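You operate a simulated robot arm through the tools that you are given. There is no shell and no other tool. Be economical: measure what you need, move in short steps, check, and stop when the job is done.

The job below is to be done with a simulated robot arm. You get a single attempt, and the scene is never put back.

## Task
Switch the tester off, stand its motor in the white tray and wipe up the oil spot.
Fine: switch off first; use the pink cloth and lay it flat in the purple tub.

It is judged by the outcome, as a careful person would: the job done as asked, and still so three seconds after it is handed in. It fails if anything else is knocked over, pushed out of place, dropped, spilled or broken. Flat cloth is picked up by pressing the open fingertips on it (5 to 10 N) and closing them slowly along it; thin cloth reads only 2 to 8 mm in the jaws.

## Robot
A 7-joint arm with a two-finger parallel gripper, fixed in place. Base frame: the origin is at the foot of the arm, x ahead of it, y to its left, z up; the work surface is at about z = 1.05. Lengths are in m, angles in rad, forces in N, time in s.
With the tool pointing down near the work surface it reaches from about 0.12 to 0.66 m from the base axis. Its first joint turns from -1.152 to 1.152 rad. Payload 2.4 kg.
The tool frame sits at the grasp point between the pads (the TCP): z along the fingers, y along the line on which they close. The tips reach 0.03 m beyond it. The gripper opens to 0.094 m. The fingers are 0.028 m wide and 0.01 m thick; the gripper's body (0.05 by 0.096 m) begins 0.055 m behind the TCP.
Orientation is told as [roll, pitch, yaw] about the base's x, y, z axes, in that order, counted from this pose: with the fingers straight down and closing along the base's y, the tool's x points along the base's -x, its y along +y and its z along -z.

## Interface
- The arm moves only by the tool apply_moves. Its argument "steps" is text: rows parted by semicolons, each of 7 numbers parted by spaces: the closure, from 0 (fully open) to 1 (shut), then the shift along the tool's x, y, z in units of 40 mm (1.0 is 40 mm), then the turn, a rotation vector about the tool's x, y, z in units of 8 degrees (1.0 is 8 degrees). In form: claw dx dy dz rx ry rz; .... A call has 1 to 20 rows; each row shifts and turns the commanded pose from where the row before left it, along the tool's axes as they then stand. A call with a number of a shift or a turn outside -1 to 1 is refused whole. Each row takes 0.2 s and may step no farther than 0.05 m and 0.15 rad from the row before; otherwise, or with a gripper value out of range, the whole call is refused. Where a pose cannot be reached the arm comes as near as it can. A force on the tool above 90 N (or 10 N above the force at the start of the call, whichever is more), or a blocked arm, ends the call early, and 0.2 s more pass. The fingers move at their own pace (about 0.153 m/s each) and stop on an object; they squeeze with about 22 N. The grip force told is the motor's: it shows also when the fingers shut on nothing. Time passes only in rows, and 0.2 s behind the last, so rows that do not move let the fingers close. It gives the time, the measured TCP pose, the force on the tool (base axes), the opening and the grip force at its end, in the units of the frame above (readings bear some noise).
- Cameras (640 x 400 px; columns grow to the right, rows downward): "scene" is fixed at [0.0567, 0.4779, 1.456]; the picture's right is [-0.54, -0.84, 0.00], its down [-0.35, 0.22, -0.91] and it looks along [0.77, -0.49, -0.42] (base axes); focal length 269 px, centre (320, 200). "wrist" rides on the gripper at [0.076, 0.014, -0.102] in the tool frame; the picture's right is [-0.18, 0.98, 0.00], its down [-0.75, -0.14, -0.64] and it looks along [-0.63, -0.12, 0.77] (tool axes); focal length 243 px, centre (320, 200).
- capture(camera): a new picture of that camera. The clock stands still meanwhile.
- pixel_to_xyz(camera, pixels): for up to 12 pixels [column, row] of the newest picture of that camera ("zoom" is the newest enlarged one), the place [x, y, z] in the base frame of the surface seen there, good to about 0.002 m, but the place of the scene camera against the robot may be out by one fixed shift of up to 0.025 m in any direction. The clock stands still meanwhile.
- zoom(camera, box): a new picture of the part [left, top, right, bottom] of that camera's present view, enlarged. The clock stands still meanwhile.
- finish_job(): hands the job in; it is judged then, once.

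Go step by step. Measure first, check grasps and placings, and put right what went wrong. The budget is 80 turns and 34 pictures, counting those below and the enlarged ones. Unless the task says otherwise, let go and move clear before handing in, and close with one line.

The tools are called after "Call:" as name(argument=value, ...) on one line, values as JSON. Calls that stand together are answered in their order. apply_moves: Moves the arm, as the interface text tells. Its arguments: {"type":"object","properties":{"steps":{"type":"string"}},"required":["steps"]} The other tools are called the same way: capture (camera) takes a picture; pixel_to_xyz (camera, pixels) gives the place of the surface under pixels of a picture; zoom (camera, box) takes an enlarged picture of a part of a camera's view; finish_job () hands the job in.

At the start:

```text
t: 0.0
eef_pos: [0.2195, 0.2354, 1.3189]
orientation: [0.0, 0.0, -0.001]
ft_force: [0.7, -0.1, -0.3]
opening: 0.0937
grip_force: 0.1
```

scene: 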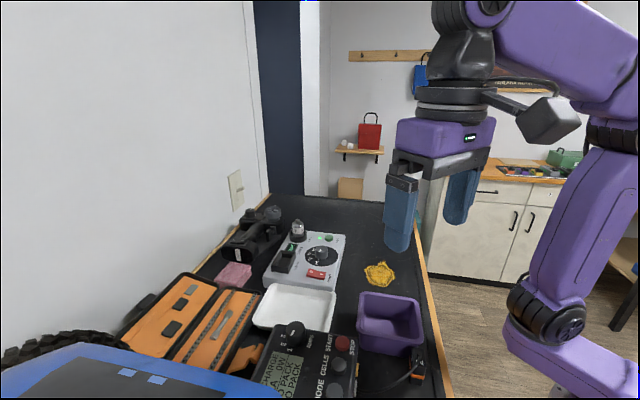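
wrist: 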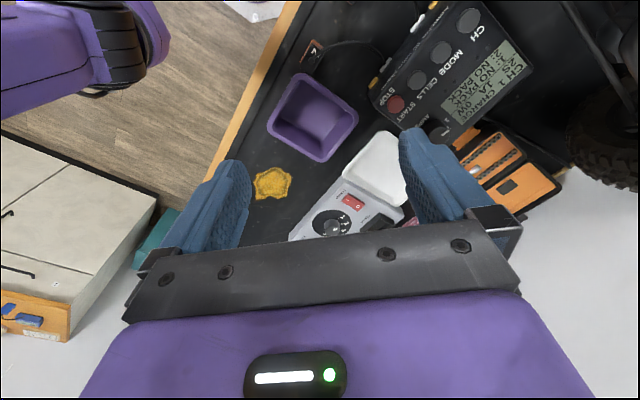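

The scene shows the tester (grey box, about px 305,260), white tray (295,307), purple tub (390,322), oil spot (380,274) and pink cloth (234,275). I'll zoom in on the tester and the cloth.

Call:
zoom(camera="scene", box=[200, 195, 360, 295])

Call:
pixel_to_xyz(camera="scene", pixels=[[380, 274], [234, 275], [295, 307], [390, 340], [317, 273], [298, 236], [282, 260], [320, 256], [362, 293], [425, 309], [370, 345], [270, 285]])

```text
4.00 times, centred on (280, 245) of scene
```

zoom: 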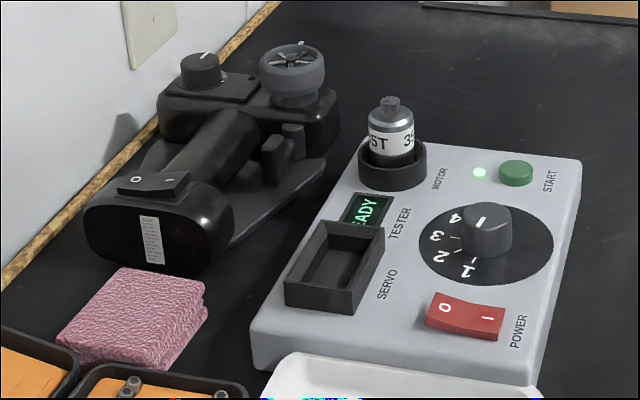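

```text
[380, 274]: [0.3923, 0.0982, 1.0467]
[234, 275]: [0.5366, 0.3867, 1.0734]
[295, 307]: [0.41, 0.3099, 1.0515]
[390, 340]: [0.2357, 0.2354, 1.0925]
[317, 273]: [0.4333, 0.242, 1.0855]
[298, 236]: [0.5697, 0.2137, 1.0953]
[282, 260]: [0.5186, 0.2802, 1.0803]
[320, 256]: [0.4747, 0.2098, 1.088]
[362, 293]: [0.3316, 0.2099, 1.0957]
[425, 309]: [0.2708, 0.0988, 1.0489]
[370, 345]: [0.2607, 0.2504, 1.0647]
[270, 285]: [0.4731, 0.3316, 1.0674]
```

The tester has a red rocker (O on the left, I on the right in the zoom), and the motor stands in a round holder. The wrist camera has no fixed shift, so I'll measure the same things through it.

Call:
zoom(camera="wrist", box=[240, 120, 432, 240])

Call:
pixel_to_xyz(camera="wrist", pixels=[[272, 183], [354, 202], [333, 222], [349, 205], [358, 200], [375, 165], [267, 125], [330, 160], [300, 75], [357, 115], [315, 115], [410, 222]])

```text
3.33 times, centred on (336, 180) of wrist
```

zoom: 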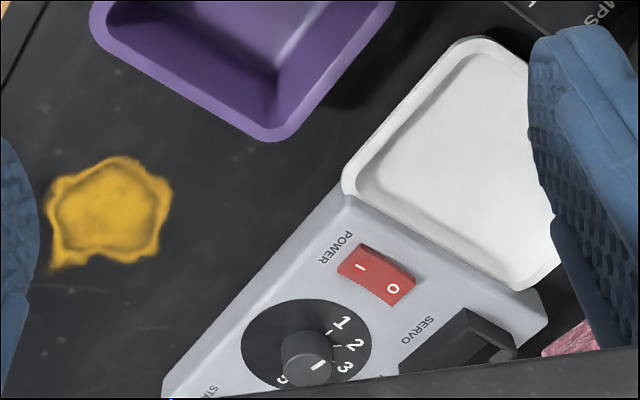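

```text
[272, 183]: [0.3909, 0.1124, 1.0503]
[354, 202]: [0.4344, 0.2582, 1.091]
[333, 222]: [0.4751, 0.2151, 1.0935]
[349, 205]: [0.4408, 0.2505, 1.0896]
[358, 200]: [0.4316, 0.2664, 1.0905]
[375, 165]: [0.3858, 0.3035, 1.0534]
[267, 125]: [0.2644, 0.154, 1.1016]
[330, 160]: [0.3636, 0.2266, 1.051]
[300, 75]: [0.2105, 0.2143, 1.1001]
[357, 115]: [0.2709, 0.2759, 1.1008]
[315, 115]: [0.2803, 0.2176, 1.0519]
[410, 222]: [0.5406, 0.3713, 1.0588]
```

Scene to wrist gives a shift of roughly (0, +0.013, +0.004). Next I'll measure the rocker corners (zoom px 340-415, 245-305) and the tray corners.

Call:
pixel_to_xyz(camera="zoom", pixels=[[360, 268], [393, 288], [345, 268], [408, 292], [368, 250], [385, 302], [350, 190], [470, 45], [530, 280], [455, 160], [310, 355], [110, 210]])

Call:
zoom(camera="scene", box=[290, 250, 354, 290])

```text
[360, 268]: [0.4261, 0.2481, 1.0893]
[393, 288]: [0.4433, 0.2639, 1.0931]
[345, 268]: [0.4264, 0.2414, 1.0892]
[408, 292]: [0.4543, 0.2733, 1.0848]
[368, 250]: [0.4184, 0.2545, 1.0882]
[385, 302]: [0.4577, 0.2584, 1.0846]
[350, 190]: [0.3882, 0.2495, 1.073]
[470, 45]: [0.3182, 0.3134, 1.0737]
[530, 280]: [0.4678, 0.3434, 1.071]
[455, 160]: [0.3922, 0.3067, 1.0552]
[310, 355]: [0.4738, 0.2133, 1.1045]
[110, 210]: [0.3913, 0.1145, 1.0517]
```

```text
10.00 times, centred on (322, 270) of scene
```

zoom: 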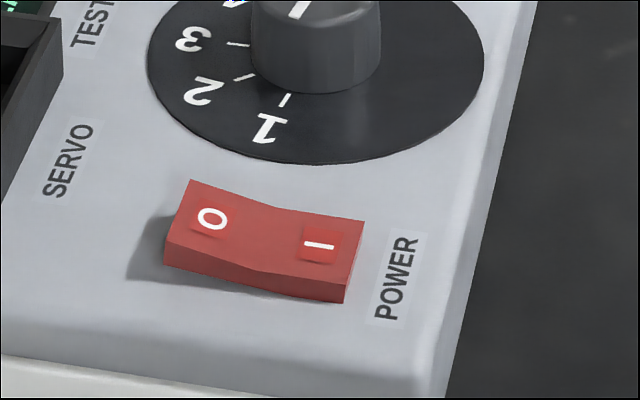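

The O end of the rocker is up, so the tester is on and I need to press O. I'll move closer over the tester for a better wrist view.

Call:
apply_moves(steps="0 -0.69 0.09 0.43 0 0 0; 0 -0.69 0.09 0.43 0 0 0; 0 -0.69 0.09 0.43 0 0 0; 0 -0.69 0.09 0.43 0 0 0; 0 0 0 0 0 0 0")

Call:
capture(camera="wrist")

```text
t: 1.2
eef_pos: [0.329, 0.2525, 1.2502]
orientation: [-0.001, 0.0, 0.001]
ft_force: [1.2, -0.1, 1.0]
opening: 0.094
grip_force: 0.0
```

```text
28 pictures are left
```

wrist: 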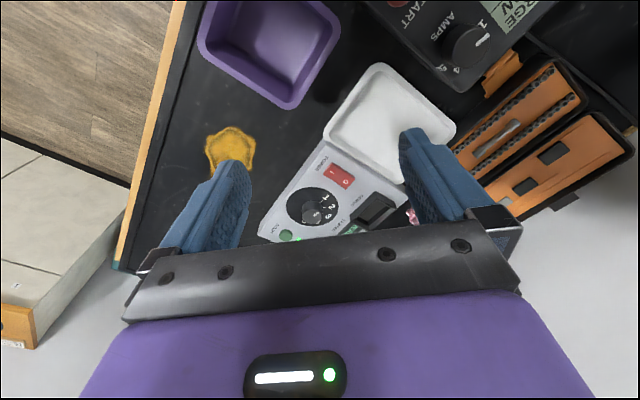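

The rocker is at about px (338,175). I'll zoom in to measure it precisely.

Call:
zoom(camera="wrist", box=[256, 130, 416, 230])

Call:
pixel_to_xyz(camera="wrist", pixels=[[228, 148], [206, 150], [254, 152], [228, 128], [381, 70], [328, 130], [452, 130], [388, 105], [203, 30], [288, 105], [338, 35], [270, 45]])

```text
4.00 times, centred on (336, 180) of wrist
```

zoom: 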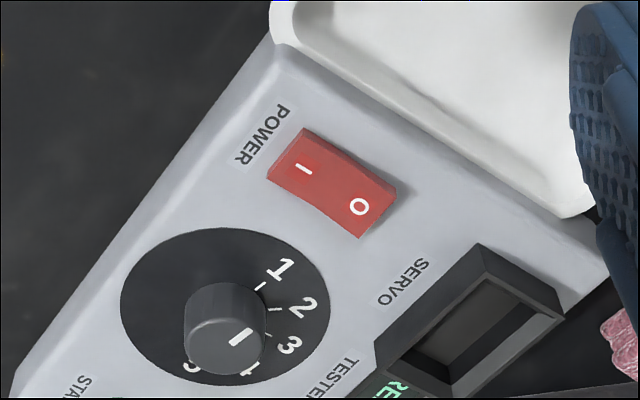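

```text
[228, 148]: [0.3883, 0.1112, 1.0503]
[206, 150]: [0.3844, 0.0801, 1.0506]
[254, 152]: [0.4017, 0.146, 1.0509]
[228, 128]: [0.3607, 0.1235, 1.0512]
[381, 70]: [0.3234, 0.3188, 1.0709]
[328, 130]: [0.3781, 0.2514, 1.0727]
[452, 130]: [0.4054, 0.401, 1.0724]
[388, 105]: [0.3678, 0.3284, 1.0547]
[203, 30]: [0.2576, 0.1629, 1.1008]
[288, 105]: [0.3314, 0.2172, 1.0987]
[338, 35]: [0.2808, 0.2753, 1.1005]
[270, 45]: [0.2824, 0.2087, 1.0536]
```

Call:
pixel_to_xyz(camera="zoom", pixels=[[303, 168], [359, 206], [287, 157], [378, 208], [303, 130], [270, 178], [394, 190], [358, 234], [330, 183], [410, 240], [225, 320], [520, 300]])

```text
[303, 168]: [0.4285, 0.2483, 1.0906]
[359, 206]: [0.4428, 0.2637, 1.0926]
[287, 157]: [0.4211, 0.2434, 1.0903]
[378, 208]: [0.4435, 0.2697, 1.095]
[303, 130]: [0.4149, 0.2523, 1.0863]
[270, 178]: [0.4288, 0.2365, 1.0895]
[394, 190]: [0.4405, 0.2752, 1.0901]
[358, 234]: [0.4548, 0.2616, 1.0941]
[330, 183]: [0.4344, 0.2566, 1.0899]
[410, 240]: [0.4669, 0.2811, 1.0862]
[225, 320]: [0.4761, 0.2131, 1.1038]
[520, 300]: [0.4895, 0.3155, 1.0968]
```

Rocker centre is at (0.434,0.257), with its I→O axis at about 43°. I'll close the gripper, align it to that axis and hover above the O end at (0.4455,0.2665).

Call:
apply_moves(steps="1 0 0 0 0 0 0.98; 1 0 0 0 0 0 0.98; 1 0 0 0 0 0 0.98; 1 0 0 0 0 0 0.98; 1 0 0 0 0 0 0.98; 1 0 0 0 0 0 0.975; 1 -0.433 0.592 0 0 0 0; 1 -0.433 0.592 0 0 0 0; 1 -0.433 0.592 0 0 0 0; 1 -0.433 0.592 0 0 0 0; 1 0 0 0.8 0 0 0; 1 0 0 0.8 0 0 0; 1 0 0 0.8 0 0 0; 1 0 0 0 0 0 0")

Call:
capture(camera="wrist")

```text
t: 4.2
eef_pos: [0.4461, 0.2645, 1.155]
orientation: [-0.001, 0.001, -0.82]
ft_force: [-0.4, 0.0, -0.1]
opening: 0.0
grip_force: 22.3
```

```text
26 pictures are left
```

wrist: 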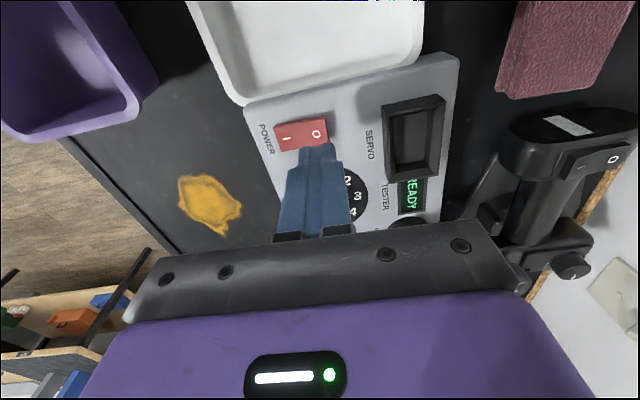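

The fingers are aligned with the rocker's O end. I'll lower in small steps and watch the force.

Call:
apply_moves(steps="1 0.05 0.06 0.5 0 0 0; 1 0 0 0.15 0 0 0; 1 0 0 0.1 0 0 0; 1 0 0 0.05 0 0 0")

```text
t: 5.2
eef_pos: [0.4466, 0.2674, 1.1229]
orientation: [-0.001, 0.002, -0.821]
ft_force: [0.9, 1.0, 1.0]
opening: 0.0002
grip_force: 22.2
```

Call:
apply_moves(steps="1 0 0 0.05 0 0 0; 1 0 0 0.05 0 0 0; 1 0 0 0.05 0 0 0")

```text
t: 6.0
eef_pos: [0.4467, 0.2678, 1.1194]
orientation: [0.009, -0.002, -0.821]
ft_force: [-11.8, -7.0, 48.4]
opening: 0.0
grip_force: 21.9
```

The force jumped to 48 N at tip height z 1.089, so I'll lift and check the switch.

Call:
apply_moves(steps="1 0 0 -0.3 0 0 0; 1 0 0 -0.8 0 0 0; 1 0 0 -0.8 0 0 0")

Call:
zoom(camera="scene", box=[240, 200, 368, 280])

```text
t: 6.8
eef_pos: [0.4475, 0.2663, 1.1935]
orientation: [-0.002, 0.0, -0.819]
ft_force: [0.3, 0.1, 0.7]
opening: 0.0001
grip_force: 22.2
```

```text
5.00 times, centred on (304, 240) of scene
```

zoom: 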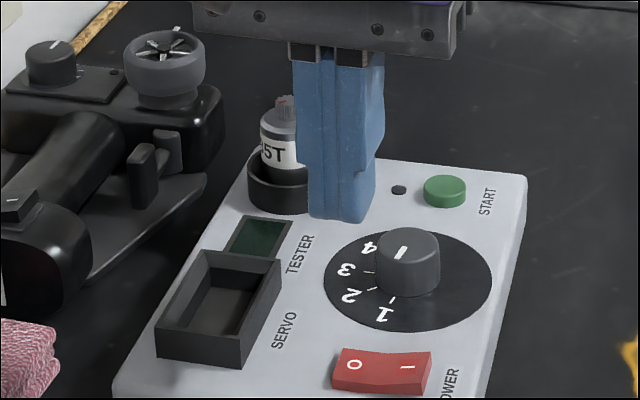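

The display and LED are dark, so the tester is off. Next I'll view the motor from above.

Call:
apply_moves(steps="0 0 0 -0.9 0 0 0; 0 -0.13 0.73 0 0 0 0; 0 -0.13 0.73 0 0 0 0; 0 0 0 0 0 0 0")

Call:
capture(camera="wrist")

```text
t: 7.8
eef_pos: [0.4955, 0.2975, 1.2301]
orientation: [0.0, 0.001, -0.819]
ft_force: [-0.7, 0.4, -0.5]
opening: 0.0939
grip_force: 0.0
```

```text
24 pictures are left
```

wrist: 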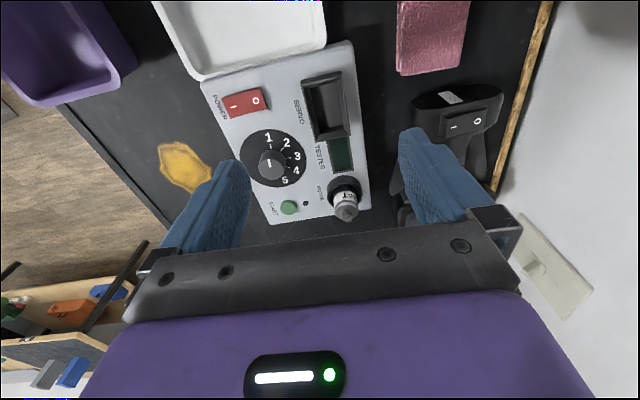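

Call:
zoom(camera="wrist", box=[297, 160, 393, 220])

Call:
pixel_to_xyz(camera="wrist", pixels=[[347, 211], [345, 203], [345, 195], [345, 178], [330, 190], [361, 193], [432, 38], [398, 70], [458, 68], [412, 5], [465, 10], [288, 208]])

```text
6.67 times, centred on (345, 190) of wrist
```

zoom: 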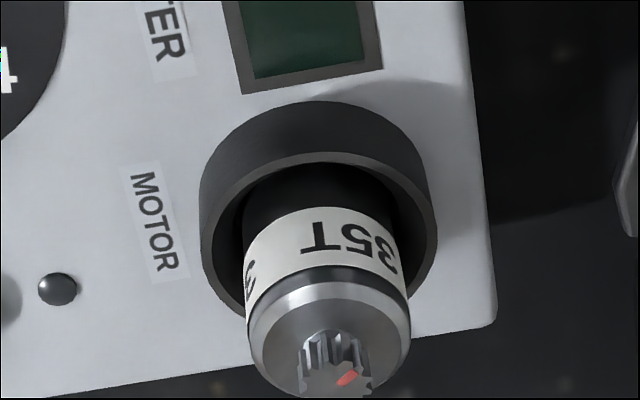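

```text
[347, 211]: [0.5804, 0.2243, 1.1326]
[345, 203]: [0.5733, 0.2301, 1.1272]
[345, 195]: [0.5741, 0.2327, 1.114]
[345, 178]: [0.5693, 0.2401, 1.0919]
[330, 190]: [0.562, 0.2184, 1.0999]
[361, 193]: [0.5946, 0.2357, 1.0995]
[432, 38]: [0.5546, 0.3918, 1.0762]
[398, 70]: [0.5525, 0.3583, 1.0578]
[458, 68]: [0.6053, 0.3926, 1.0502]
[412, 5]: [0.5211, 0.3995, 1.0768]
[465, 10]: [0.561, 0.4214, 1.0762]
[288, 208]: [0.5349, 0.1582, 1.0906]
```

Call:
pixel_to_xyz(camera="zoom", pixels=[[335, 350], [330, 380], [322, 395], [252, 320], [405, 315], [330, 285], [330, 220], [215, 210], [428, 215], [320, 155], [320, 205], [365, 390]])

```text
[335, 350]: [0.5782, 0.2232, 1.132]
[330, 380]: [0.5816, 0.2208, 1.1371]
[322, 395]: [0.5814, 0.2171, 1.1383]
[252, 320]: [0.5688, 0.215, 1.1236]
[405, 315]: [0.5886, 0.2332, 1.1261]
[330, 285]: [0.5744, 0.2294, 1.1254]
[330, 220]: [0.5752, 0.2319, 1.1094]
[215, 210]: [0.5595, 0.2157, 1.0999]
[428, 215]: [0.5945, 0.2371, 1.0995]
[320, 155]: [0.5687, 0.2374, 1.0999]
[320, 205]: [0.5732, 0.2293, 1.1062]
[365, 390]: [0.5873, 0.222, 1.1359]
```

Motor centre is about (0.582,0.222), with the cup rim at z 1.100 and the body shoulder at 1.125. I'll check how close and how tall the black vice-like thing next to it is.

Call:
pixel_to_xyz(camera="scene", pixels=[[272, 211], [265, 216], [282, 220], [273, 222], [283, 232], [281, 240], [250, 213], [246, 240], [298, 222], [298, 227], [298, 232], [278, 250]])

Call:
pixel_to_xyz(camera="wrist", pixels=[[395, 190], [400, 212], [403, 215], [392, 180], [440, 110], [470, 130], [480, 150], [375, 215]])

```text
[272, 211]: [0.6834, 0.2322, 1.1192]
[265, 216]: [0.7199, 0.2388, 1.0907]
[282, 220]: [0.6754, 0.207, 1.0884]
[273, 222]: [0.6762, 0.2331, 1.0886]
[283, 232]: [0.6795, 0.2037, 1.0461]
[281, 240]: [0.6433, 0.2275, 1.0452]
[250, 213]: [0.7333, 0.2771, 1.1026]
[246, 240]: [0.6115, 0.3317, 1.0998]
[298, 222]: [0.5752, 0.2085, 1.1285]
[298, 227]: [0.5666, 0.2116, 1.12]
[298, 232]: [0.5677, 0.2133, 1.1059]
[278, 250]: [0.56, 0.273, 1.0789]
```

```text
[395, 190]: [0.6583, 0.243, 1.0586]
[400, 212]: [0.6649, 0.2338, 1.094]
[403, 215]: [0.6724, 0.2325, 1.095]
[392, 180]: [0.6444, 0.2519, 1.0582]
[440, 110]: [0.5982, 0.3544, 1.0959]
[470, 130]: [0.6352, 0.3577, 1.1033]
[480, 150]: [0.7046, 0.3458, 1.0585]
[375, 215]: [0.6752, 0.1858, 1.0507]
```

The vice is about 8 cm away, so it's clear. I'll hover over the motor with the fingers half open.

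Call:
apply_moves(steps="0.4 -0.952 0.098 0 0 0 0; 0.4 -0.952 0.098 0 0 0 0; 0.4 -0.952 0.098 0 0 0 0; 0.4 0 0 0.6 0 0 0; 0.4 0 0 0.6 0 0 0; 0.4 0 0 0 0 0 0")

Call:
capture(camera="wrist")

Call:
zoom(camera="scene", box=[240, 180, 368, 260])

```text
t: 9.2
eef_pos: [0.5752, 0.2221, 1.1606]
orientation: [-0.001, 0.001, -0.82]
ft_force: [0.5, -0.1, 0.3]
opening: 0.0561
grip_force: 0.1
out of reach, approached as far as the arm can: row 3
```

```text
22 pictures are left
```

wrist: 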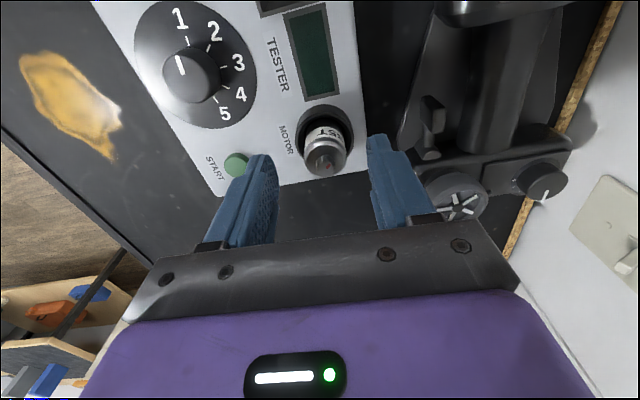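

```text
5.00 times, centred on (304, 220) of scene
```

zoom: 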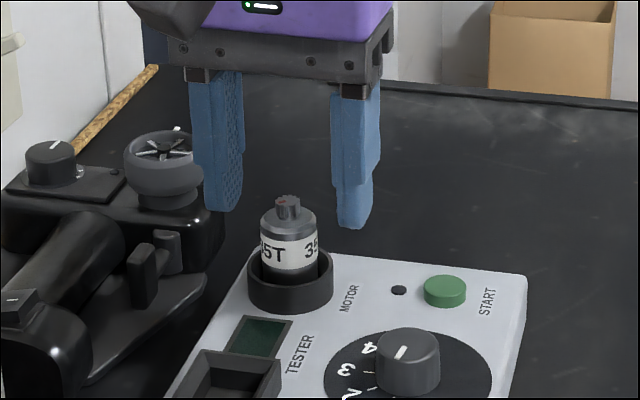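

Reach was limited higher up. At this height I'll re-measure the motor (wrist px 325,155).

Call:
pixel_to_xyz(camera="wrist", pixels=[[306, 152], [344, 150], [325, 140], [326, 165], [325, 158], [323, 130], [301, 130], [348, 126], [322, 108], [310, 170], [340, 168]])

```text
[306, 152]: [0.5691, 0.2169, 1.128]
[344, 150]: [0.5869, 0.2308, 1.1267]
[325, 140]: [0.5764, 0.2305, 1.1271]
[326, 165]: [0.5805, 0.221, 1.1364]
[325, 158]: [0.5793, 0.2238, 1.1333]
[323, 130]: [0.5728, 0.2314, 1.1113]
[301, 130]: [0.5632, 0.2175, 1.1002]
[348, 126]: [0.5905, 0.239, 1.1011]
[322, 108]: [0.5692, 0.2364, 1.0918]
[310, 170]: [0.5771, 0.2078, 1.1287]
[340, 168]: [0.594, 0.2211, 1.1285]
```

The motor's top ring fits a centre of (0.581,0.2197) with radius 12.5 mm. I'll correct sideways at this height first.

Call:
apply_moves(steps="0.4 -0.145 0.065 0.1 0 0 0; 0.4 0 0 0 0 0 0")

```text
t: 9.8
eef_pos: [0.5817, 0.2197, 1.1596]
orientation: [-0.001, -0.002, -0.82]
ft_force: [0.1, -0.1, -0.4]
opening: 0.0563
grip_force: 0.1
```

Centred. I'll lower to TCP z≈1.134, with the tips just above the cup rim, and close.

Call:
apply_moves(steps="0.4 0 0 0.3 0 0 0; 0.4 0 0 0.32 0 0 0; 0.4 0 0 0 0 0 0; 0.6 0 0 0 0 0 0; 0.75 0 0 0 0 0 0; 0.9 0 0 0 0 0 0; 0.9 0 0 0 0 0 0")

```text
t: 11.4
eef_pos: [0.5828, 0.2187, 1.1342]
orientation: [-0.001, 0.0, -0.819]
ft_force: [0.2, -0.6, 0.1]
opening: 0.0269
grip_force: 21.8
```

The jaws hold the motor at 26.9 mm. I'll lift it straight out of the cup.

Call:
apply_moves(steps="1 0 0 -0.25 0 0 0; 1 0 0 -0.3 0 0 0; 1 0 0 -0.3 0 0 0; 1 0 0 0 0 0 0")

Call:
zoom(camera="scene", box=[240, 180, 368, 260])

```text
t: 12.4
eef_pos: [0.581, 0.2184, 1.1684]
orientation: [-0.001, 0.001, -0.82]
ft_force: [-0.7, 0.5, -0.8]
opening: 0.0267
grip_force: 22.3
```

```text
5.00 times, centred on (304, 220) of scene
```

zoom: 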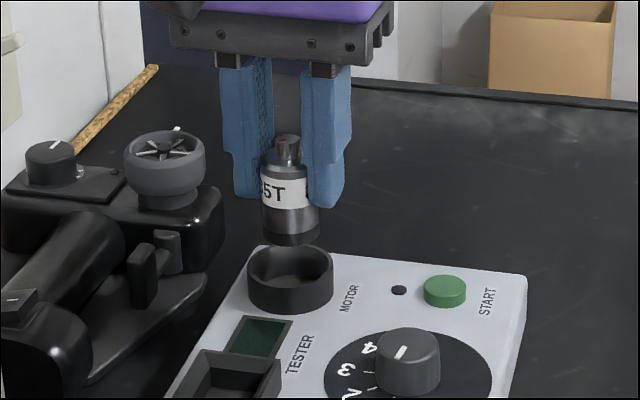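

Call:
pixel_to_xyz(camera="zoom", pixels=[[290, 243], [290, 230], [285, 190], [288, 138]])

Call:
pixel_to_xyz(camera="scene", pixels=[[295, 305], [280, 310], [310, 310], [295, 293], [270, 285], [335, 295], [256, 322], [325, 330]])

```text
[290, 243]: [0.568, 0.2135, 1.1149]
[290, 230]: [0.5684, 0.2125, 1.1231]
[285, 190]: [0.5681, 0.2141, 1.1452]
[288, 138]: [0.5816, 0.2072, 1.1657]
```

```text
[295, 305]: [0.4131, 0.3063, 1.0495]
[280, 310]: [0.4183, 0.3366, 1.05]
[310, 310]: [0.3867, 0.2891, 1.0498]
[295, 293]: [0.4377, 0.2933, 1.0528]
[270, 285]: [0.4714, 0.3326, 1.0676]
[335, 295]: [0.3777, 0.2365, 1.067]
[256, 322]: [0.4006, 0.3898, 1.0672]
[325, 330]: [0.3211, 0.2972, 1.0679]
```

The motor hangs about 5 cm below the TCP, and the tray centre is about (0.394,0.327). I'll carry the motor over there.

Call:
apply_moves(steps="1 0.3 -0.1 -0.35 0 0 0; 1 0.6 -0.2 -0.25 0 0 0; 1 0.739 -0.224 0 0 0 0; 1 0.739 -0.224 0 0 0 0; 1 0.739 -0.224 0 0 0 0; 1 0.739 -0.224 0 0 0 0; 1 0.739 -0.224 0 0 0 0; 1 0.575 -0.145 0 0 0 0; 1 0 0 0 0 0 0; 1 0 0 0.6 0 0 0; 1 0 0 0.6 0 0 0; 1 0 0 0 0 0 0")

Call:
capture(camera="scene")

```text
t: 15.0
eef_pos: [0.394, 0.3262, 1.1428]
orientation: [-0.001, -0.001, -0.821]
ft_force: [-0.1, -0.1, -0.8]
opening: 0.0267
grip_force: 22.0
```

```text
19 pictures are left
```

scene: 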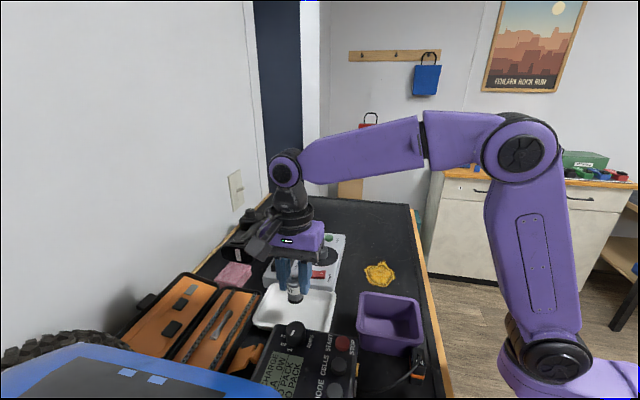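

The motor is over the tray centre (px 295,298). I'll lower it gently until it touches.

Call:
apply_moves(steps="1 0 0 0.4 0 0 0; 1 0 0 0.3 0 0 0; 1 0 0 0.1 0 0 0; 1 0 0 0.05 0 0 0; 1 0 0 0 0 0 0")

```text
t: 16.2
eef_pos: [0.3933, 0.3258, 1.1111]
orientation: [0.001, -0.001, -0.819]
ft_force: [-0.1, -0.1, -0.8]
opening: 0.0266
grip_force: 22.6
```

Call:
apply_moves(steps="1 0 0 0.06 0 0 0; 1 0 0 0.05 0 0 0; 1 0 0 0 0 0 0")

Call:
zoom(camera="scene", box=[247, 260, 343, 320])

```text
t: 17.0
eef_pos: [0.3947, 0.3286, 1.1066]
orientation: [0.001, 0.0, -0.819]
ft_force: [0.0, -0.2, 0.1]
opening: 0.027
grip_force: 22.0
```

```text
6.67 times, centred on (295, 290) of scene
```

zoom: 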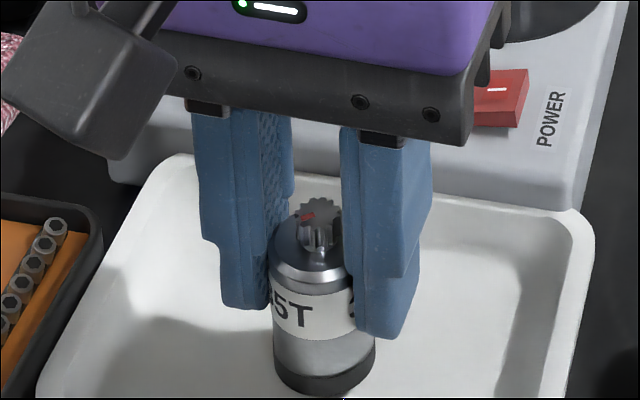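

Call:
apply_moves(steps="1 0 0 0.05 0 0 0; 1 0 0 0 0 0 0")

Call:
pixel_to_xyz(camera="zoom", pixels=[[325, 385], [320, 330], [430, 330]])

```text
t: 17.6
eef_pos: [0.3946, 0.3274, 1.1046]
orientation: [-0.001, 0.0, -0.821]
ft_force: [-0.1, -0.3, -1.4]
opening: 0.0267
grip_force: 21.9
```

```text
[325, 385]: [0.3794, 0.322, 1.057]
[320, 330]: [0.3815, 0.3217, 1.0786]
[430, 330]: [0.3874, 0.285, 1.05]
```

There's still a gap of a few mm, so I'll continue in 1–1.5 mm steps.

Call:
apply_moves(steps="1 0 0 0.03 0 0 0; 1 0 0 0.03 0 0 0; 1 0 0 0 0 0 0")

```text
t: 18.4
eef_pos: [0.395, 0.3279, 1.1034]
orientation: [0.002, 0.002, -0.821]
ft_force: [-1.0, -2.6, 16.9]
opening: 0.0266
grip_force: 22.3
```

It touches down at 17 N. I'll ease off 0.5 mm, then open gently and raise.

Call:
apply_moves(steps="1 0 0 -0.015 0 0 0; 1 0 0 0 0 0 0; 0.65 0 0 0 0 0 0; 0.5 0 0 0 0 0 0; 0.4 0 0 0 0 0 0; 0.4 0 0 0 0 0 0; 0.4 0 0 -0.4 0 0 0; 0.4 0 0 -0.8 0 0 0; 0.4 0 0 -0.9 0 0 0; 0.4 0 0 -0.9 0 0 0; 0.4 0 0 0 0 0 0")

Call:
capture(camera="wrist")

Call:
zoom(camera="scene", box=[200, 235, 360, 335])

```text
t: 20.8
eef_pos: [0.3947, 0.326, 1.2237]
orientation: [-0.001, 0.002, -0.821]
ft_force: [-0.3, -0.9, 0.9]
opening: 0.0563
grip_force: 0.1
```

```text
17 pictures are left
```

wrist: 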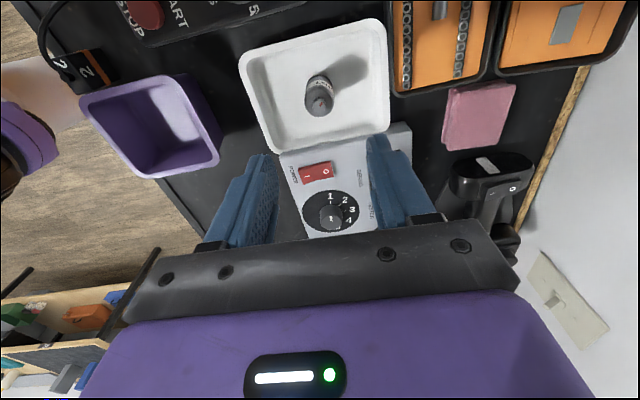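

```text
4.00 times, centred on (280, 285) of scene
```

zoom: 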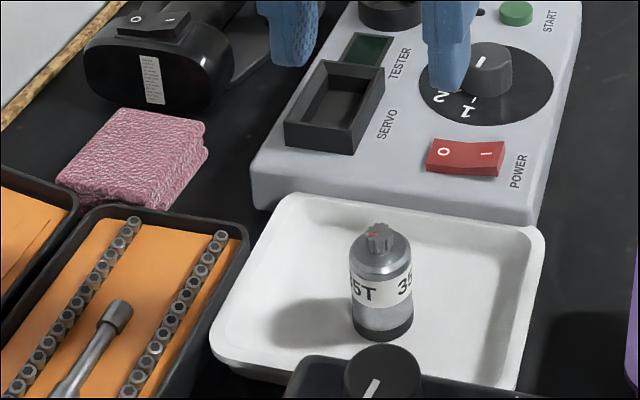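

The motor stands upright in the tray. Now I'll measure the cloth pad (wrist px 443–516, 83–150) and its surroundings.

Call:
pixel_to_xyz(camera="wrist", pixels=[[451, 90], [515, 85], [500, 149], [444, 140], [480, 115], [441, 147], [495, 153], [447, 87], [480, 72], [460, 170], [500, 165], [535, 100]])

Call:
zoom(camera="wrist", box=[416, 60, 544, 140])

```text
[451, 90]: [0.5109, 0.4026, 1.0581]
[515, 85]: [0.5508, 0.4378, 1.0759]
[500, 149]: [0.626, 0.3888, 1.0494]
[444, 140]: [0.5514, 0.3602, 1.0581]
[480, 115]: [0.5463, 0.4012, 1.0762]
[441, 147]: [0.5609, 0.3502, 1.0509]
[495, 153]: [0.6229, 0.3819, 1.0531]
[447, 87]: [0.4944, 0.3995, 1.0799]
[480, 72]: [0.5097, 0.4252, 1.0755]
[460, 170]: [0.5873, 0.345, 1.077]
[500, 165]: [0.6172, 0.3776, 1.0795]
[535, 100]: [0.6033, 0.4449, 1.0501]
```

```text
5.00 times, centred on (480, 100) of wrist
```

zoom: 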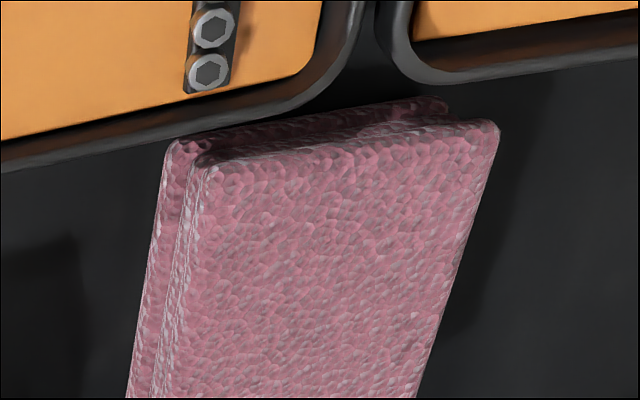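

Call:
pixel_to_xyz(camera="zoom", pixels=[[220, 175], [485, 140], [410, 390], [185, 390], [350, 260], [150, 340], [178, 150], [430, 105]])

Call:
pixel_to_xyz(camera="wrist", pixels=[[452, 142], [495, 147], [496, 144], [450, 146], [470, 148]])

```text
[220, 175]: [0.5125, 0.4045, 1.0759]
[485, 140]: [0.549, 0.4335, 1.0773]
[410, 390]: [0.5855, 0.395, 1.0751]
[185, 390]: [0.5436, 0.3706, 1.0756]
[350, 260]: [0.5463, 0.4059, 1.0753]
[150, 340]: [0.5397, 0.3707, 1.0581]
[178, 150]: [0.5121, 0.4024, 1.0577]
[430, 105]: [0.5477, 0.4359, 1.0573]
```

```text
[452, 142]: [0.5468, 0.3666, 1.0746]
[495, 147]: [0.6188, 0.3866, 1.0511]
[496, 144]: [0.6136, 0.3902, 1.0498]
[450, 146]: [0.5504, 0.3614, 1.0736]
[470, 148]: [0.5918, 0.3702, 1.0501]
```

The pad is about 51×57×26 mm, centred at (0.550,0.399), hard by the toolbox and near the reach limit. I plan to straddle its 51 mm width; the far finger will drag it inward as the jaws close. First I'll check what is around the near finger's landing spot.

Call:
pixel_to_xyz(camera="wrist", pixels=[[408, 126], [411, 150], [388, 122], [397, 92], [420, 94], [440, 92], [425, 110], [432, 160], [450, 180], [480, 85], [490, 79], [410, 135]])

```text
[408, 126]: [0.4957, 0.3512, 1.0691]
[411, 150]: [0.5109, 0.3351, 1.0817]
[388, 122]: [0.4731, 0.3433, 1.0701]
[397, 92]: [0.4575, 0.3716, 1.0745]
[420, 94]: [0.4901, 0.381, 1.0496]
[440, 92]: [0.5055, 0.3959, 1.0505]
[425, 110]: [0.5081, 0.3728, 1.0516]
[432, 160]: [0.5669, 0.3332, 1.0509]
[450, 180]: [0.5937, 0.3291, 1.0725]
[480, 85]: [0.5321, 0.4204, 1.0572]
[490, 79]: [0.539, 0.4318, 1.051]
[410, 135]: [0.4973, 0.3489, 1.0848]
```

The tester's long side is 47 mm from the pad, so I'll open to 84 mm and aim the TCP 12 mm short of the pad centre. I'll hover above it first.

Call:
apply_moves(steps="0.1 0 0 0 0 0 0.3; 0.1 -0.23 0.766 0.2 0 0 0; 0.1 -0.23 0.766 0.55 0 0 0; 0.1 -0.23 0.766 0.55 0 0 0; 0.1 -0.23 0.766 0.58 0 0 0; 0.1 -0.23 0.766 0.58 0 0 0; 0.1 0 0 0 0 0 0")

Call:
capture(camera="wrist")

```text
t: 22.4
eef_pos: [0.529, 0.386, 1.127]
orientation: [0.002, 0.0, -0.863]
ft_force: [-0.1, -0.8, 0.6]
opening: 0.0846
grip_force: 0.0
out of reach, approached as far as the arm can: row 6
```

```text
14 pictures are left
```

wrist: 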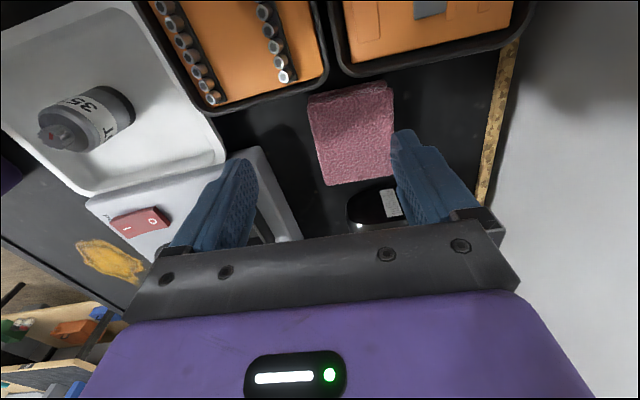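

Vertical reach ends at r≈0.655 m. I'll re-measure the pad here, then use a 6° outward tilt.

Call:
pixel_to_xyz(camera="wrist", pixels=[[316, 108], [388, 94], [391, 176], [330, 182], [355, 135], [309, 97], [385, 83], [352, 183], [314, 140], [392, 130]])

Call:
apply_moves(steps="0.1 0 0 0 -0.75 0 0; 0.1 0 0 0 0 0 0")

```text
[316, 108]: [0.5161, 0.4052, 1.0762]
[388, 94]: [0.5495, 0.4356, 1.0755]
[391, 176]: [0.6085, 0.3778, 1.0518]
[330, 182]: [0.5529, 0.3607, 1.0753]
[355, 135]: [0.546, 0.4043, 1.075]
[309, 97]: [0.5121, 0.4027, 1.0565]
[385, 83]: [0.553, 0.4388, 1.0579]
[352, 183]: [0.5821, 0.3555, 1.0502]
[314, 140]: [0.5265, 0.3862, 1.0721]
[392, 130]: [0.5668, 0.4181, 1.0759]
```

```text
t: 23.0
eef_pos: [0.528, 0.3856, 1.1268]
orientation: [0.106, 0.001, -0.862]
ft_force: [0.0, 0.2, -0.1]
opening: 0.0847
grip_force: 0.0
```

Call:
apply_moves(steps="0.1 -0.08 0.15 0.15 0 0 0; 0.1 0 0.15 0.15 0 0 0; 0.1 0 0 0 0 0 0")

Call:
capture(camera="wrist")

```text
t: 23.8
eef_pos: [0.5387, 0.3919, 1.117]
orientation: [0.105, 0.0, -0.861]
ft_force: [0.7, 0.2, 0.4]
opening: 0.0843
grip_force: 0.1
```

```text
13 pictures are left
```

wrist: 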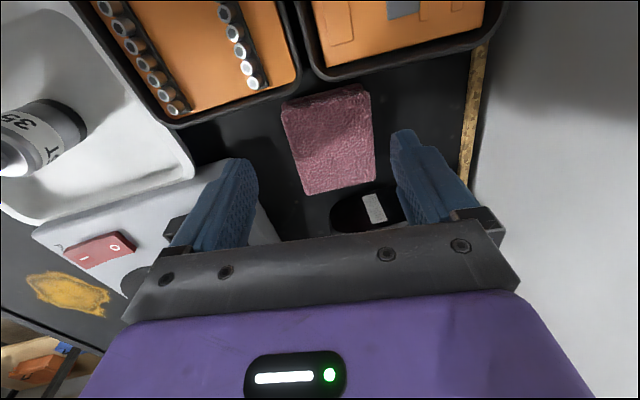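

The tilt gives enough reach: the far finger clears the pad by about 6 mm and the near finger clears the tester by about 10 mm. I'll lower and close slowly.

Call:
apply_moves(steps="0.1 0 -0.037 0.35 0 0 0; 0.1 0 -0.02 0.2 0 0 0; 0.1 0 -0.015 0.145 0 0 0; 0.1 0 0 0 0 0 0")

Call:
zoom(camera="scene", box=[190, 215, 318, 295])

```text
t: 24.8
eef_pos: [0.5388, 0.3903, 1.09]
orientation: [0.111, 0.001, -0.861]
ft_force: [-1.4, -0.7, 22.0]
opening: 0.0842
grip_force: 0.0
```

```text
5.00 times, centred on (254, 255) of scene
```

zoom: 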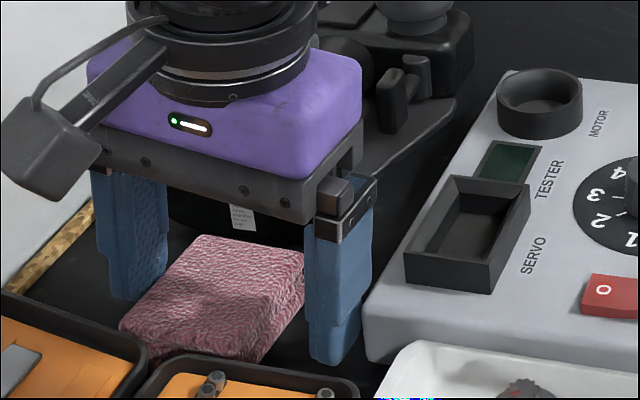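

The near tip seems to touch the table (22 N up). I'll lift about 2.5 mm and close slowly.

Call:
apply_moves(steps="0.1 0 0 -0.06 0 0 0; 0.1 0 0 0 0 0 0")

```text
t: 25.4
eef_pos: [0.5392, 0.3893, 1.0904]
orientation: [0.105, 0.0, -0.862]
ft_force: [1.8, 0.1, 12.2]
opening: 0.0833
grip_force: 0.1
```

Call:
apply_moves(steps="0.1 0 0 -0.06 0 0 0; 0.2 0 0 0 0 0 0; 0.25 0 0 0 0 0 0; 0.3 0 0 0 0 0 0; 0.35 0 0 0 0 0 0; 0.4 0 0 0 0 0 0; 0.45 0 0 0 0 0 0; 0.5 0 0 0 0 0 0; 0.6 0 0 0 0 0 0; 0.7 0 0 0 0 0 0; 0.7 0 0 0 0 0 0")

Call:
zoom(camera="scene", box=[190, 215, 318, 295])

```text
t: 27.8
eef_pos: [0.5384, 0.3908, 1.0935]
orientation: [0.105, 0.002, -0.862]
ft_force: [-0.7, 0.0, 1.5]
opening: 0.0548
grip_force: 21.5
```

```text
5.00 times, centred on (254, 255) of scene
```

zoom: 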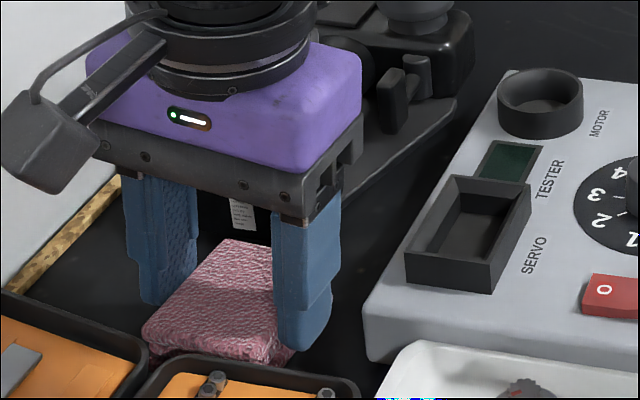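

It's gripped at 55 mm and the pad slid inward as planned. I'll lift along the tool axis, up and slightly inward.

Call:
apply_moves(steps="0.9 0 0 -0.2 0 0 0; 0.9 0 0 -0.3 0 0 0; 0.9 0 -0.1 -0.5 0 0 0; 0.9 0 -0.2 -0.6 0 0 0; 0.9 0 0 0 0 0 0")

Call:
zoom(camera="scene", box=[190, 195, 350, 295])

```text
t: 29.0
eef_pos: [0.5262, 0.3798, 1.1568]
orientation: [0.105, -0.001, -0.861]
ft_force: [-0.4, -0.3, -0.9]
opening: 0.0546
grip_force: 22.0
```

```text
4.00 times, centred on (270, 245) of scene
```

zoom: 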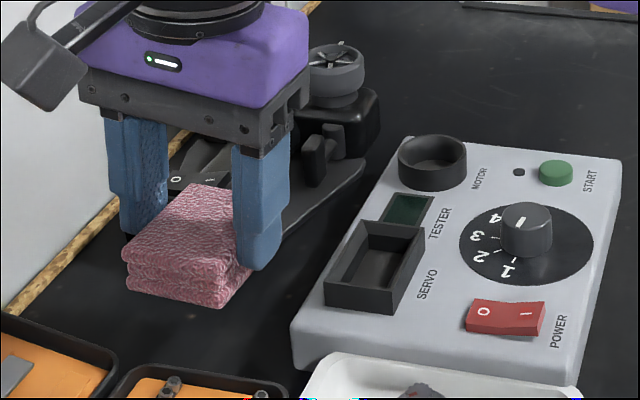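

The pad is held firmly and flat. I'll carry it high over the tester to the oil spot.

Call:
apply_moves(steps="0.9 0 0.06 -0.56 0 0 0; 0.9 0 0.06 -0.56 0 0 0; 0.9 -0.319 -0.767 -0.081 0 0 0; 0.9 -0.319 -0.767 -0.081 0 0 0; 0.9 -0.319 -0.767 -0.081 0 0 0; 0.9 -0.319 -0.767 -0.081 0 0 0; 0.9 -0.319 -0.767 -0.081 0 0 0; 0.9 -0.319 -0.767 -0.081 0 0 0; 0.9 -0.319 -0.767 -0.081 0 0 0; 0.9 -0.319 -0.767 -0.081 0 0 0; 0.9 -0.319 -0.767 -0.081 0 0 0; 0.9 0 0 0 0 0 0")

Call:
capture(camera="scene")

```text
t: 31.6
eef_pos: [0.3863, 0.1074, 1.1979]
orientation: [0.105, -0.001, -0.861]
ft_force: [-0.2, -0.3, -0.8]
opening: 0.0547
grip_force: 21.9
out of reach, approached as far as the arm can: row 2
```

```text
9 pictures are left
```

scene: 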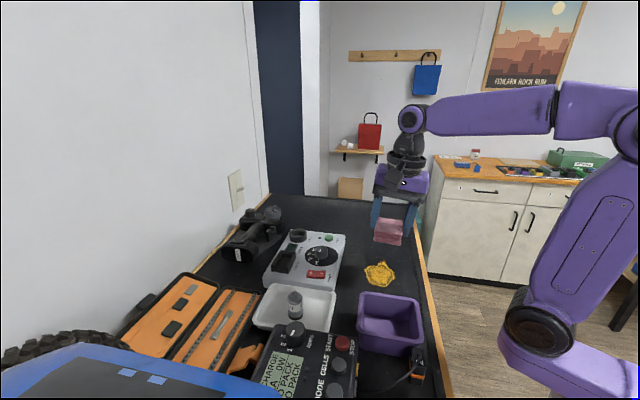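

The pad is hovering over the spot. I'll get the spot's extents from the scene view.

Call:
pixel_to_xyz(camera="scene", pixels=[[364, 272], [378, 286], [395, 282], [385, 262], [372, 264], [380, 274], [394, 272], [367, 283], [410, 250], [345, 268]])

```text
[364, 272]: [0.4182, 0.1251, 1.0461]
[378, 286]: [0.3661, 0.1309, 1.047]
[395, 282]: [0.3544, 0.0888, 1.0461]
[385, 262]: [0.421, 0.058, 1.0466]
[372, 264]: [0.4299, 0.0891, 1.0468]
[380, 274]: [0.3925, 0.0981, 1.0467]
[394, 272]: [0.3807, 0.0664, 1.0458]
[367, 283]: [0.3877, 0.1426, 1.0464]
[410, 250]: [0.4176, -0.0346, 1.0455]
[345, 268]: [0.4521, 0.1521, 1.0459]
```

The spot spans about ±4 cm by ±5 cm around (0.39,0.112), with nothing nearby. I'll lower to just above the table.

Call:
apply_moves(steps="0.9 0 -0.085 0.8 0 0 0; 0.9 0 -0.085 0.8 0 0 0; 0.9 0 -0.085 0.8 0 0 0; 0.9 0 -0.01 0.08 0 0 0; 0.9 0 0 0 0 0 0")

```text
t: 32.8
eef_pos: [0.3849, 0.1077, 1.0981]
orientation: [0.104, -0.001, -0.861]
ft_force: [0.4, 0.1, -1.0]
opening: 0.0547
grip_force: 22.0
```

Call:
apply_moves(steps="0.9 0 0 0.06 0 0 0; 0.9 0 0 0.05 0 0 0; 0.9 0 0 0 0 0 0")

```text
t: 33.6
eef_pos: [0.3854, 0.1078, 1.0951]
orientation: [0.105, -0.002, -0.863]
ft_force: [1.2, 0.0, -0.7]
opening: 0.0546
grip_force: 22.2
```

Call:
apply_moves(steps="0.9 0 0 0.04 0 0 0; 0.9 0 0 0.03 0 0 0; 0.9 0 0 0 0 0 0")

```text
t: 34.4
eef_pos: [0.3856, 0.1095, 1.0919]
orientation: [0.106, -0.001, -0.859]
ft_force: [-5.6, -2.0, 25.7]
opening: 0.0549
grip_force: 22.0
```

Contact at 25 N. I'll ease off slightly and wipe in three overlapping strokes.

Call:
apply_moves(steps="0.9 0 0 -0.03 0 0 0; 0.9 0 -0.3 -0.032 0 0 0; 0.9 -0.55 0 0 0 0 0; 0.9 -0.55 0 0 0 0 0; 0.9 0.55 0 0 0 0 0; 0.9 0.55 0 0 0 0 0; 0.9 0.55 0 0 0 0 0; 0.9 0.55 0 0 0 0 0; 0.9 0 0.45 0.047 0 0 0; 0.9 -0.55 0 0 0 0 0; 0.9 -0.55 0 0 0 0 0; 0.9 -0.55 0 0 0 0 0; 0.9 -0.55 0 0 0 0 0; 0.9 0 0.45 0.047 0 0 0; 0.9 0.55 0 0 0 0 0; 0.9 0.55 0 0 0 0 0; 0.9 0.55 0 0 0 0 0; 0.9 0.55 0 0 0 0 0")

Call:
zoom(camera="scene", box=[316, 230, 444, 310])

```text
t: 38.2
eef_pos: [0.3748, 0.1574, 1.0915]
orientation: [0.106, 0.0, -0.863]
ft_force: [3.1, -3.5, 9.7]
opening: 0.055
grip_force: 21.7
```

```text
5.00 times, centred on (380, 270) of scene
```

zoom: 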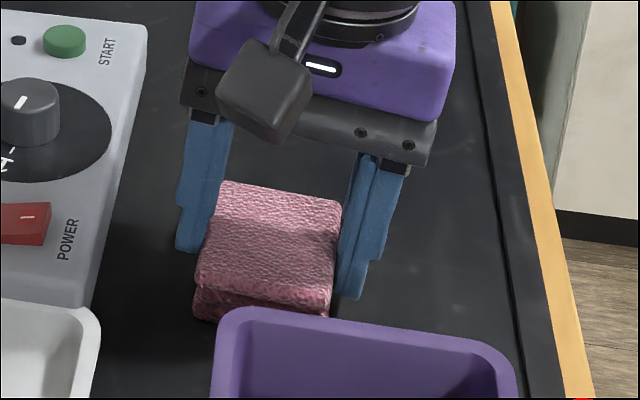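

No yellow is visible any more. I'll do one more pass to be safe, then lift and inspect.

Call:
apply_moves(steps="0.9 -0.55 0 0 0 0 0; 0.9 -0.55 0 0 0 0 0; 0.9 -0.55 0 0 0 0 0; 0.9 -0.55 0 0 0 0 0; 0.9 0 -0.7 -0.073 0 0 0; 0.9 0.55 0 0 0 0 0; 0.9 0.55 0 0 0 0 0; 0.9 0.55 0 0 0 0 0; 0.9 0 0.1 -0.5 0 0 0; 0.9 0 0.1 -0.8 0 0 0; 0.9 0 0.1 -0.8 0 0 0; 0.9 0 0.1 -0.8 0 0 0; 0.9 0 0 0 0 0 0")

Call:
zoom(camera="scene", box=[300, 230, 460, 330])

Call:
capture(camera="wrist")

```text
t: 41.0
eef_pos: [0.369, 0.1234, 1.2083]
orientation: [0.105, 0.0, -0.861]
ft_force: [-0.1, -0.1, -0.7]
opening: 0.0551
grip_force: 22.1
```

```text
4.00 times, centred on (380, 280) of scene
```

zoom: 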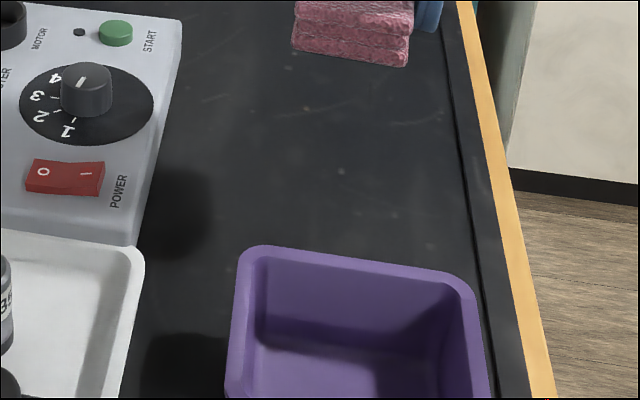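

```text
6 pictures are left
```

wrist: 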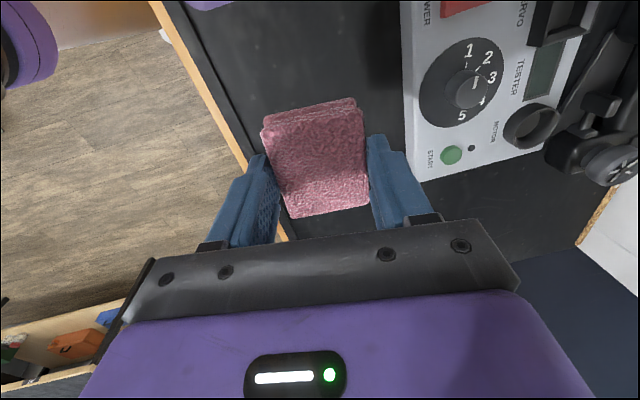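

The table is clean. Now I'll measure the tub's interior from the scene zoom.

Call:
pixel_to_xyz(camera="zoom", pixels=[[262, 262], [458, 292], [262, 345], [440, 368], [300, 380], [400, 390], [350, 370], [245, 250], [470, 285], [275, 315], [430, 330], [250, 390]])

Call:
pixel_to_xyz(camera="scene", pixels=[[361, 347], [420, 350], [365, 325], [412, 335]])

```text
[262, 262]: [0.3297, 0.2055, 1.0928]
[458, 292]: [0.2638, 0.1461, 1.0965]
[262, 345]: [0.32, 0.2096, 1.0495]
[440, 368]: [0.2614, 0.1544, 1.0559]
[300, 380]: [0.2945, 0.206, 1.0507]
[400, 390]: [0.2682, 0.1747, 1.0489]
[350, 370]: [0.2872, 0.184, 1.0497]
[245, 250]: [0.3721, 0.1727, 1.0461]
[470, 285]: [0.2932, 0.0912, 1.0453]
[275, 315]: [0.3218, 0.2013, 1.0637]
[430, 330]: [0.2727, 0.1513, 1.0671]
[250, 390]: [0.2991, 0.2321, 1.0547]
```

```text
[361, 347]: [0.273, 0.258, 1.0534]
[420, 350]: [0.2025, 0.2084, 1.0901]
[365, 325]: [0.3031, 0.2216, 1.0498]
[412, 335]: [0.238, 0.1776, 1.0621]
```

The tub centre is about (0.271,0.2155), with its inside about 88 mm long at the rim and 80 mm at the floor, along 42°. Jaws plus pad take about 75 mm, so it's tight but fits. I'll hover over it and align.

Call:
apply_moves(steps="0.9 0 0 0 0 0 -0.17; 0.9 0.671 -0.068 -0.007 0 0 0; 0.9 0.671 -0.068 -0.007 0 0 0; 0.9 0.671 -0.068 -0.007 0 0 0; 0.9 0.671 -0.068 -0.007 0 0 0; 0.9 0.671 -0.068 -0.007 0 0 0; 0.9 0 -0.06 0.6 0 0 0; 0.9 0 -0.06 0.5 0 0 0; 0.9 0 0 0 0 0 0")

Call:
capture(camera="wrist")

```text
t: 43.0
eef_pos: [0.2731, 0.214, 1.1665]
orientation: [0.105, -0.001, -0.837]
ft_force: [0.0, 0.4, -0.1]
opening: 0.0548
grip_force: 22.2
```

```text
5 pictures are left
```

wrist: 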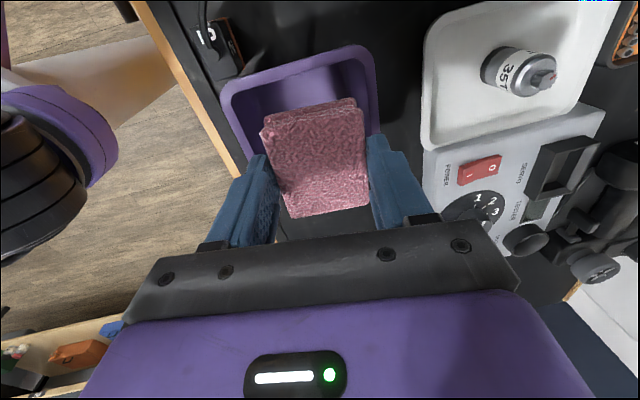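

Next I'll measure the rim sides against the pad and fingers.

Call:
pixel_to_xyz(camera="wrist", pixels=[[223, 105], [235, 150], [232, 100], [378, 110], [369, 80], [368, 105], [295, 63], [297, 74], [262, 135], [363, 112], [318, 125], [325, 210]])

```text
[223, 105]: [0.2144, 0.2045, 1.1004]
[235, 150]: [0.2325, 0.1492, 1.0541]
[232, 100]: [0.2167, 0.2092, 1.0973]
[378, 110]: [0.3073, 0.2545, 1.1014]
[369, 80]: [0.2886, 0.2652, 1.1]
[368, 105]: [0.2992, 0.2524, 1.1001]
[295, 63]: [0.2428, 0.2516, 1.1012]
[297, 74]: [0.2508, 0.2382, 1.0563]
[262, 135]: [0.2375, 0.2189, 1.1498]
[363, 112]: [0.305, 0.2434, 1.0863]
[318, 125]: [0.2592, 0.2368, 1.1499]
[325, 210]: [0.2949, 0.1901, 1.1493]
```

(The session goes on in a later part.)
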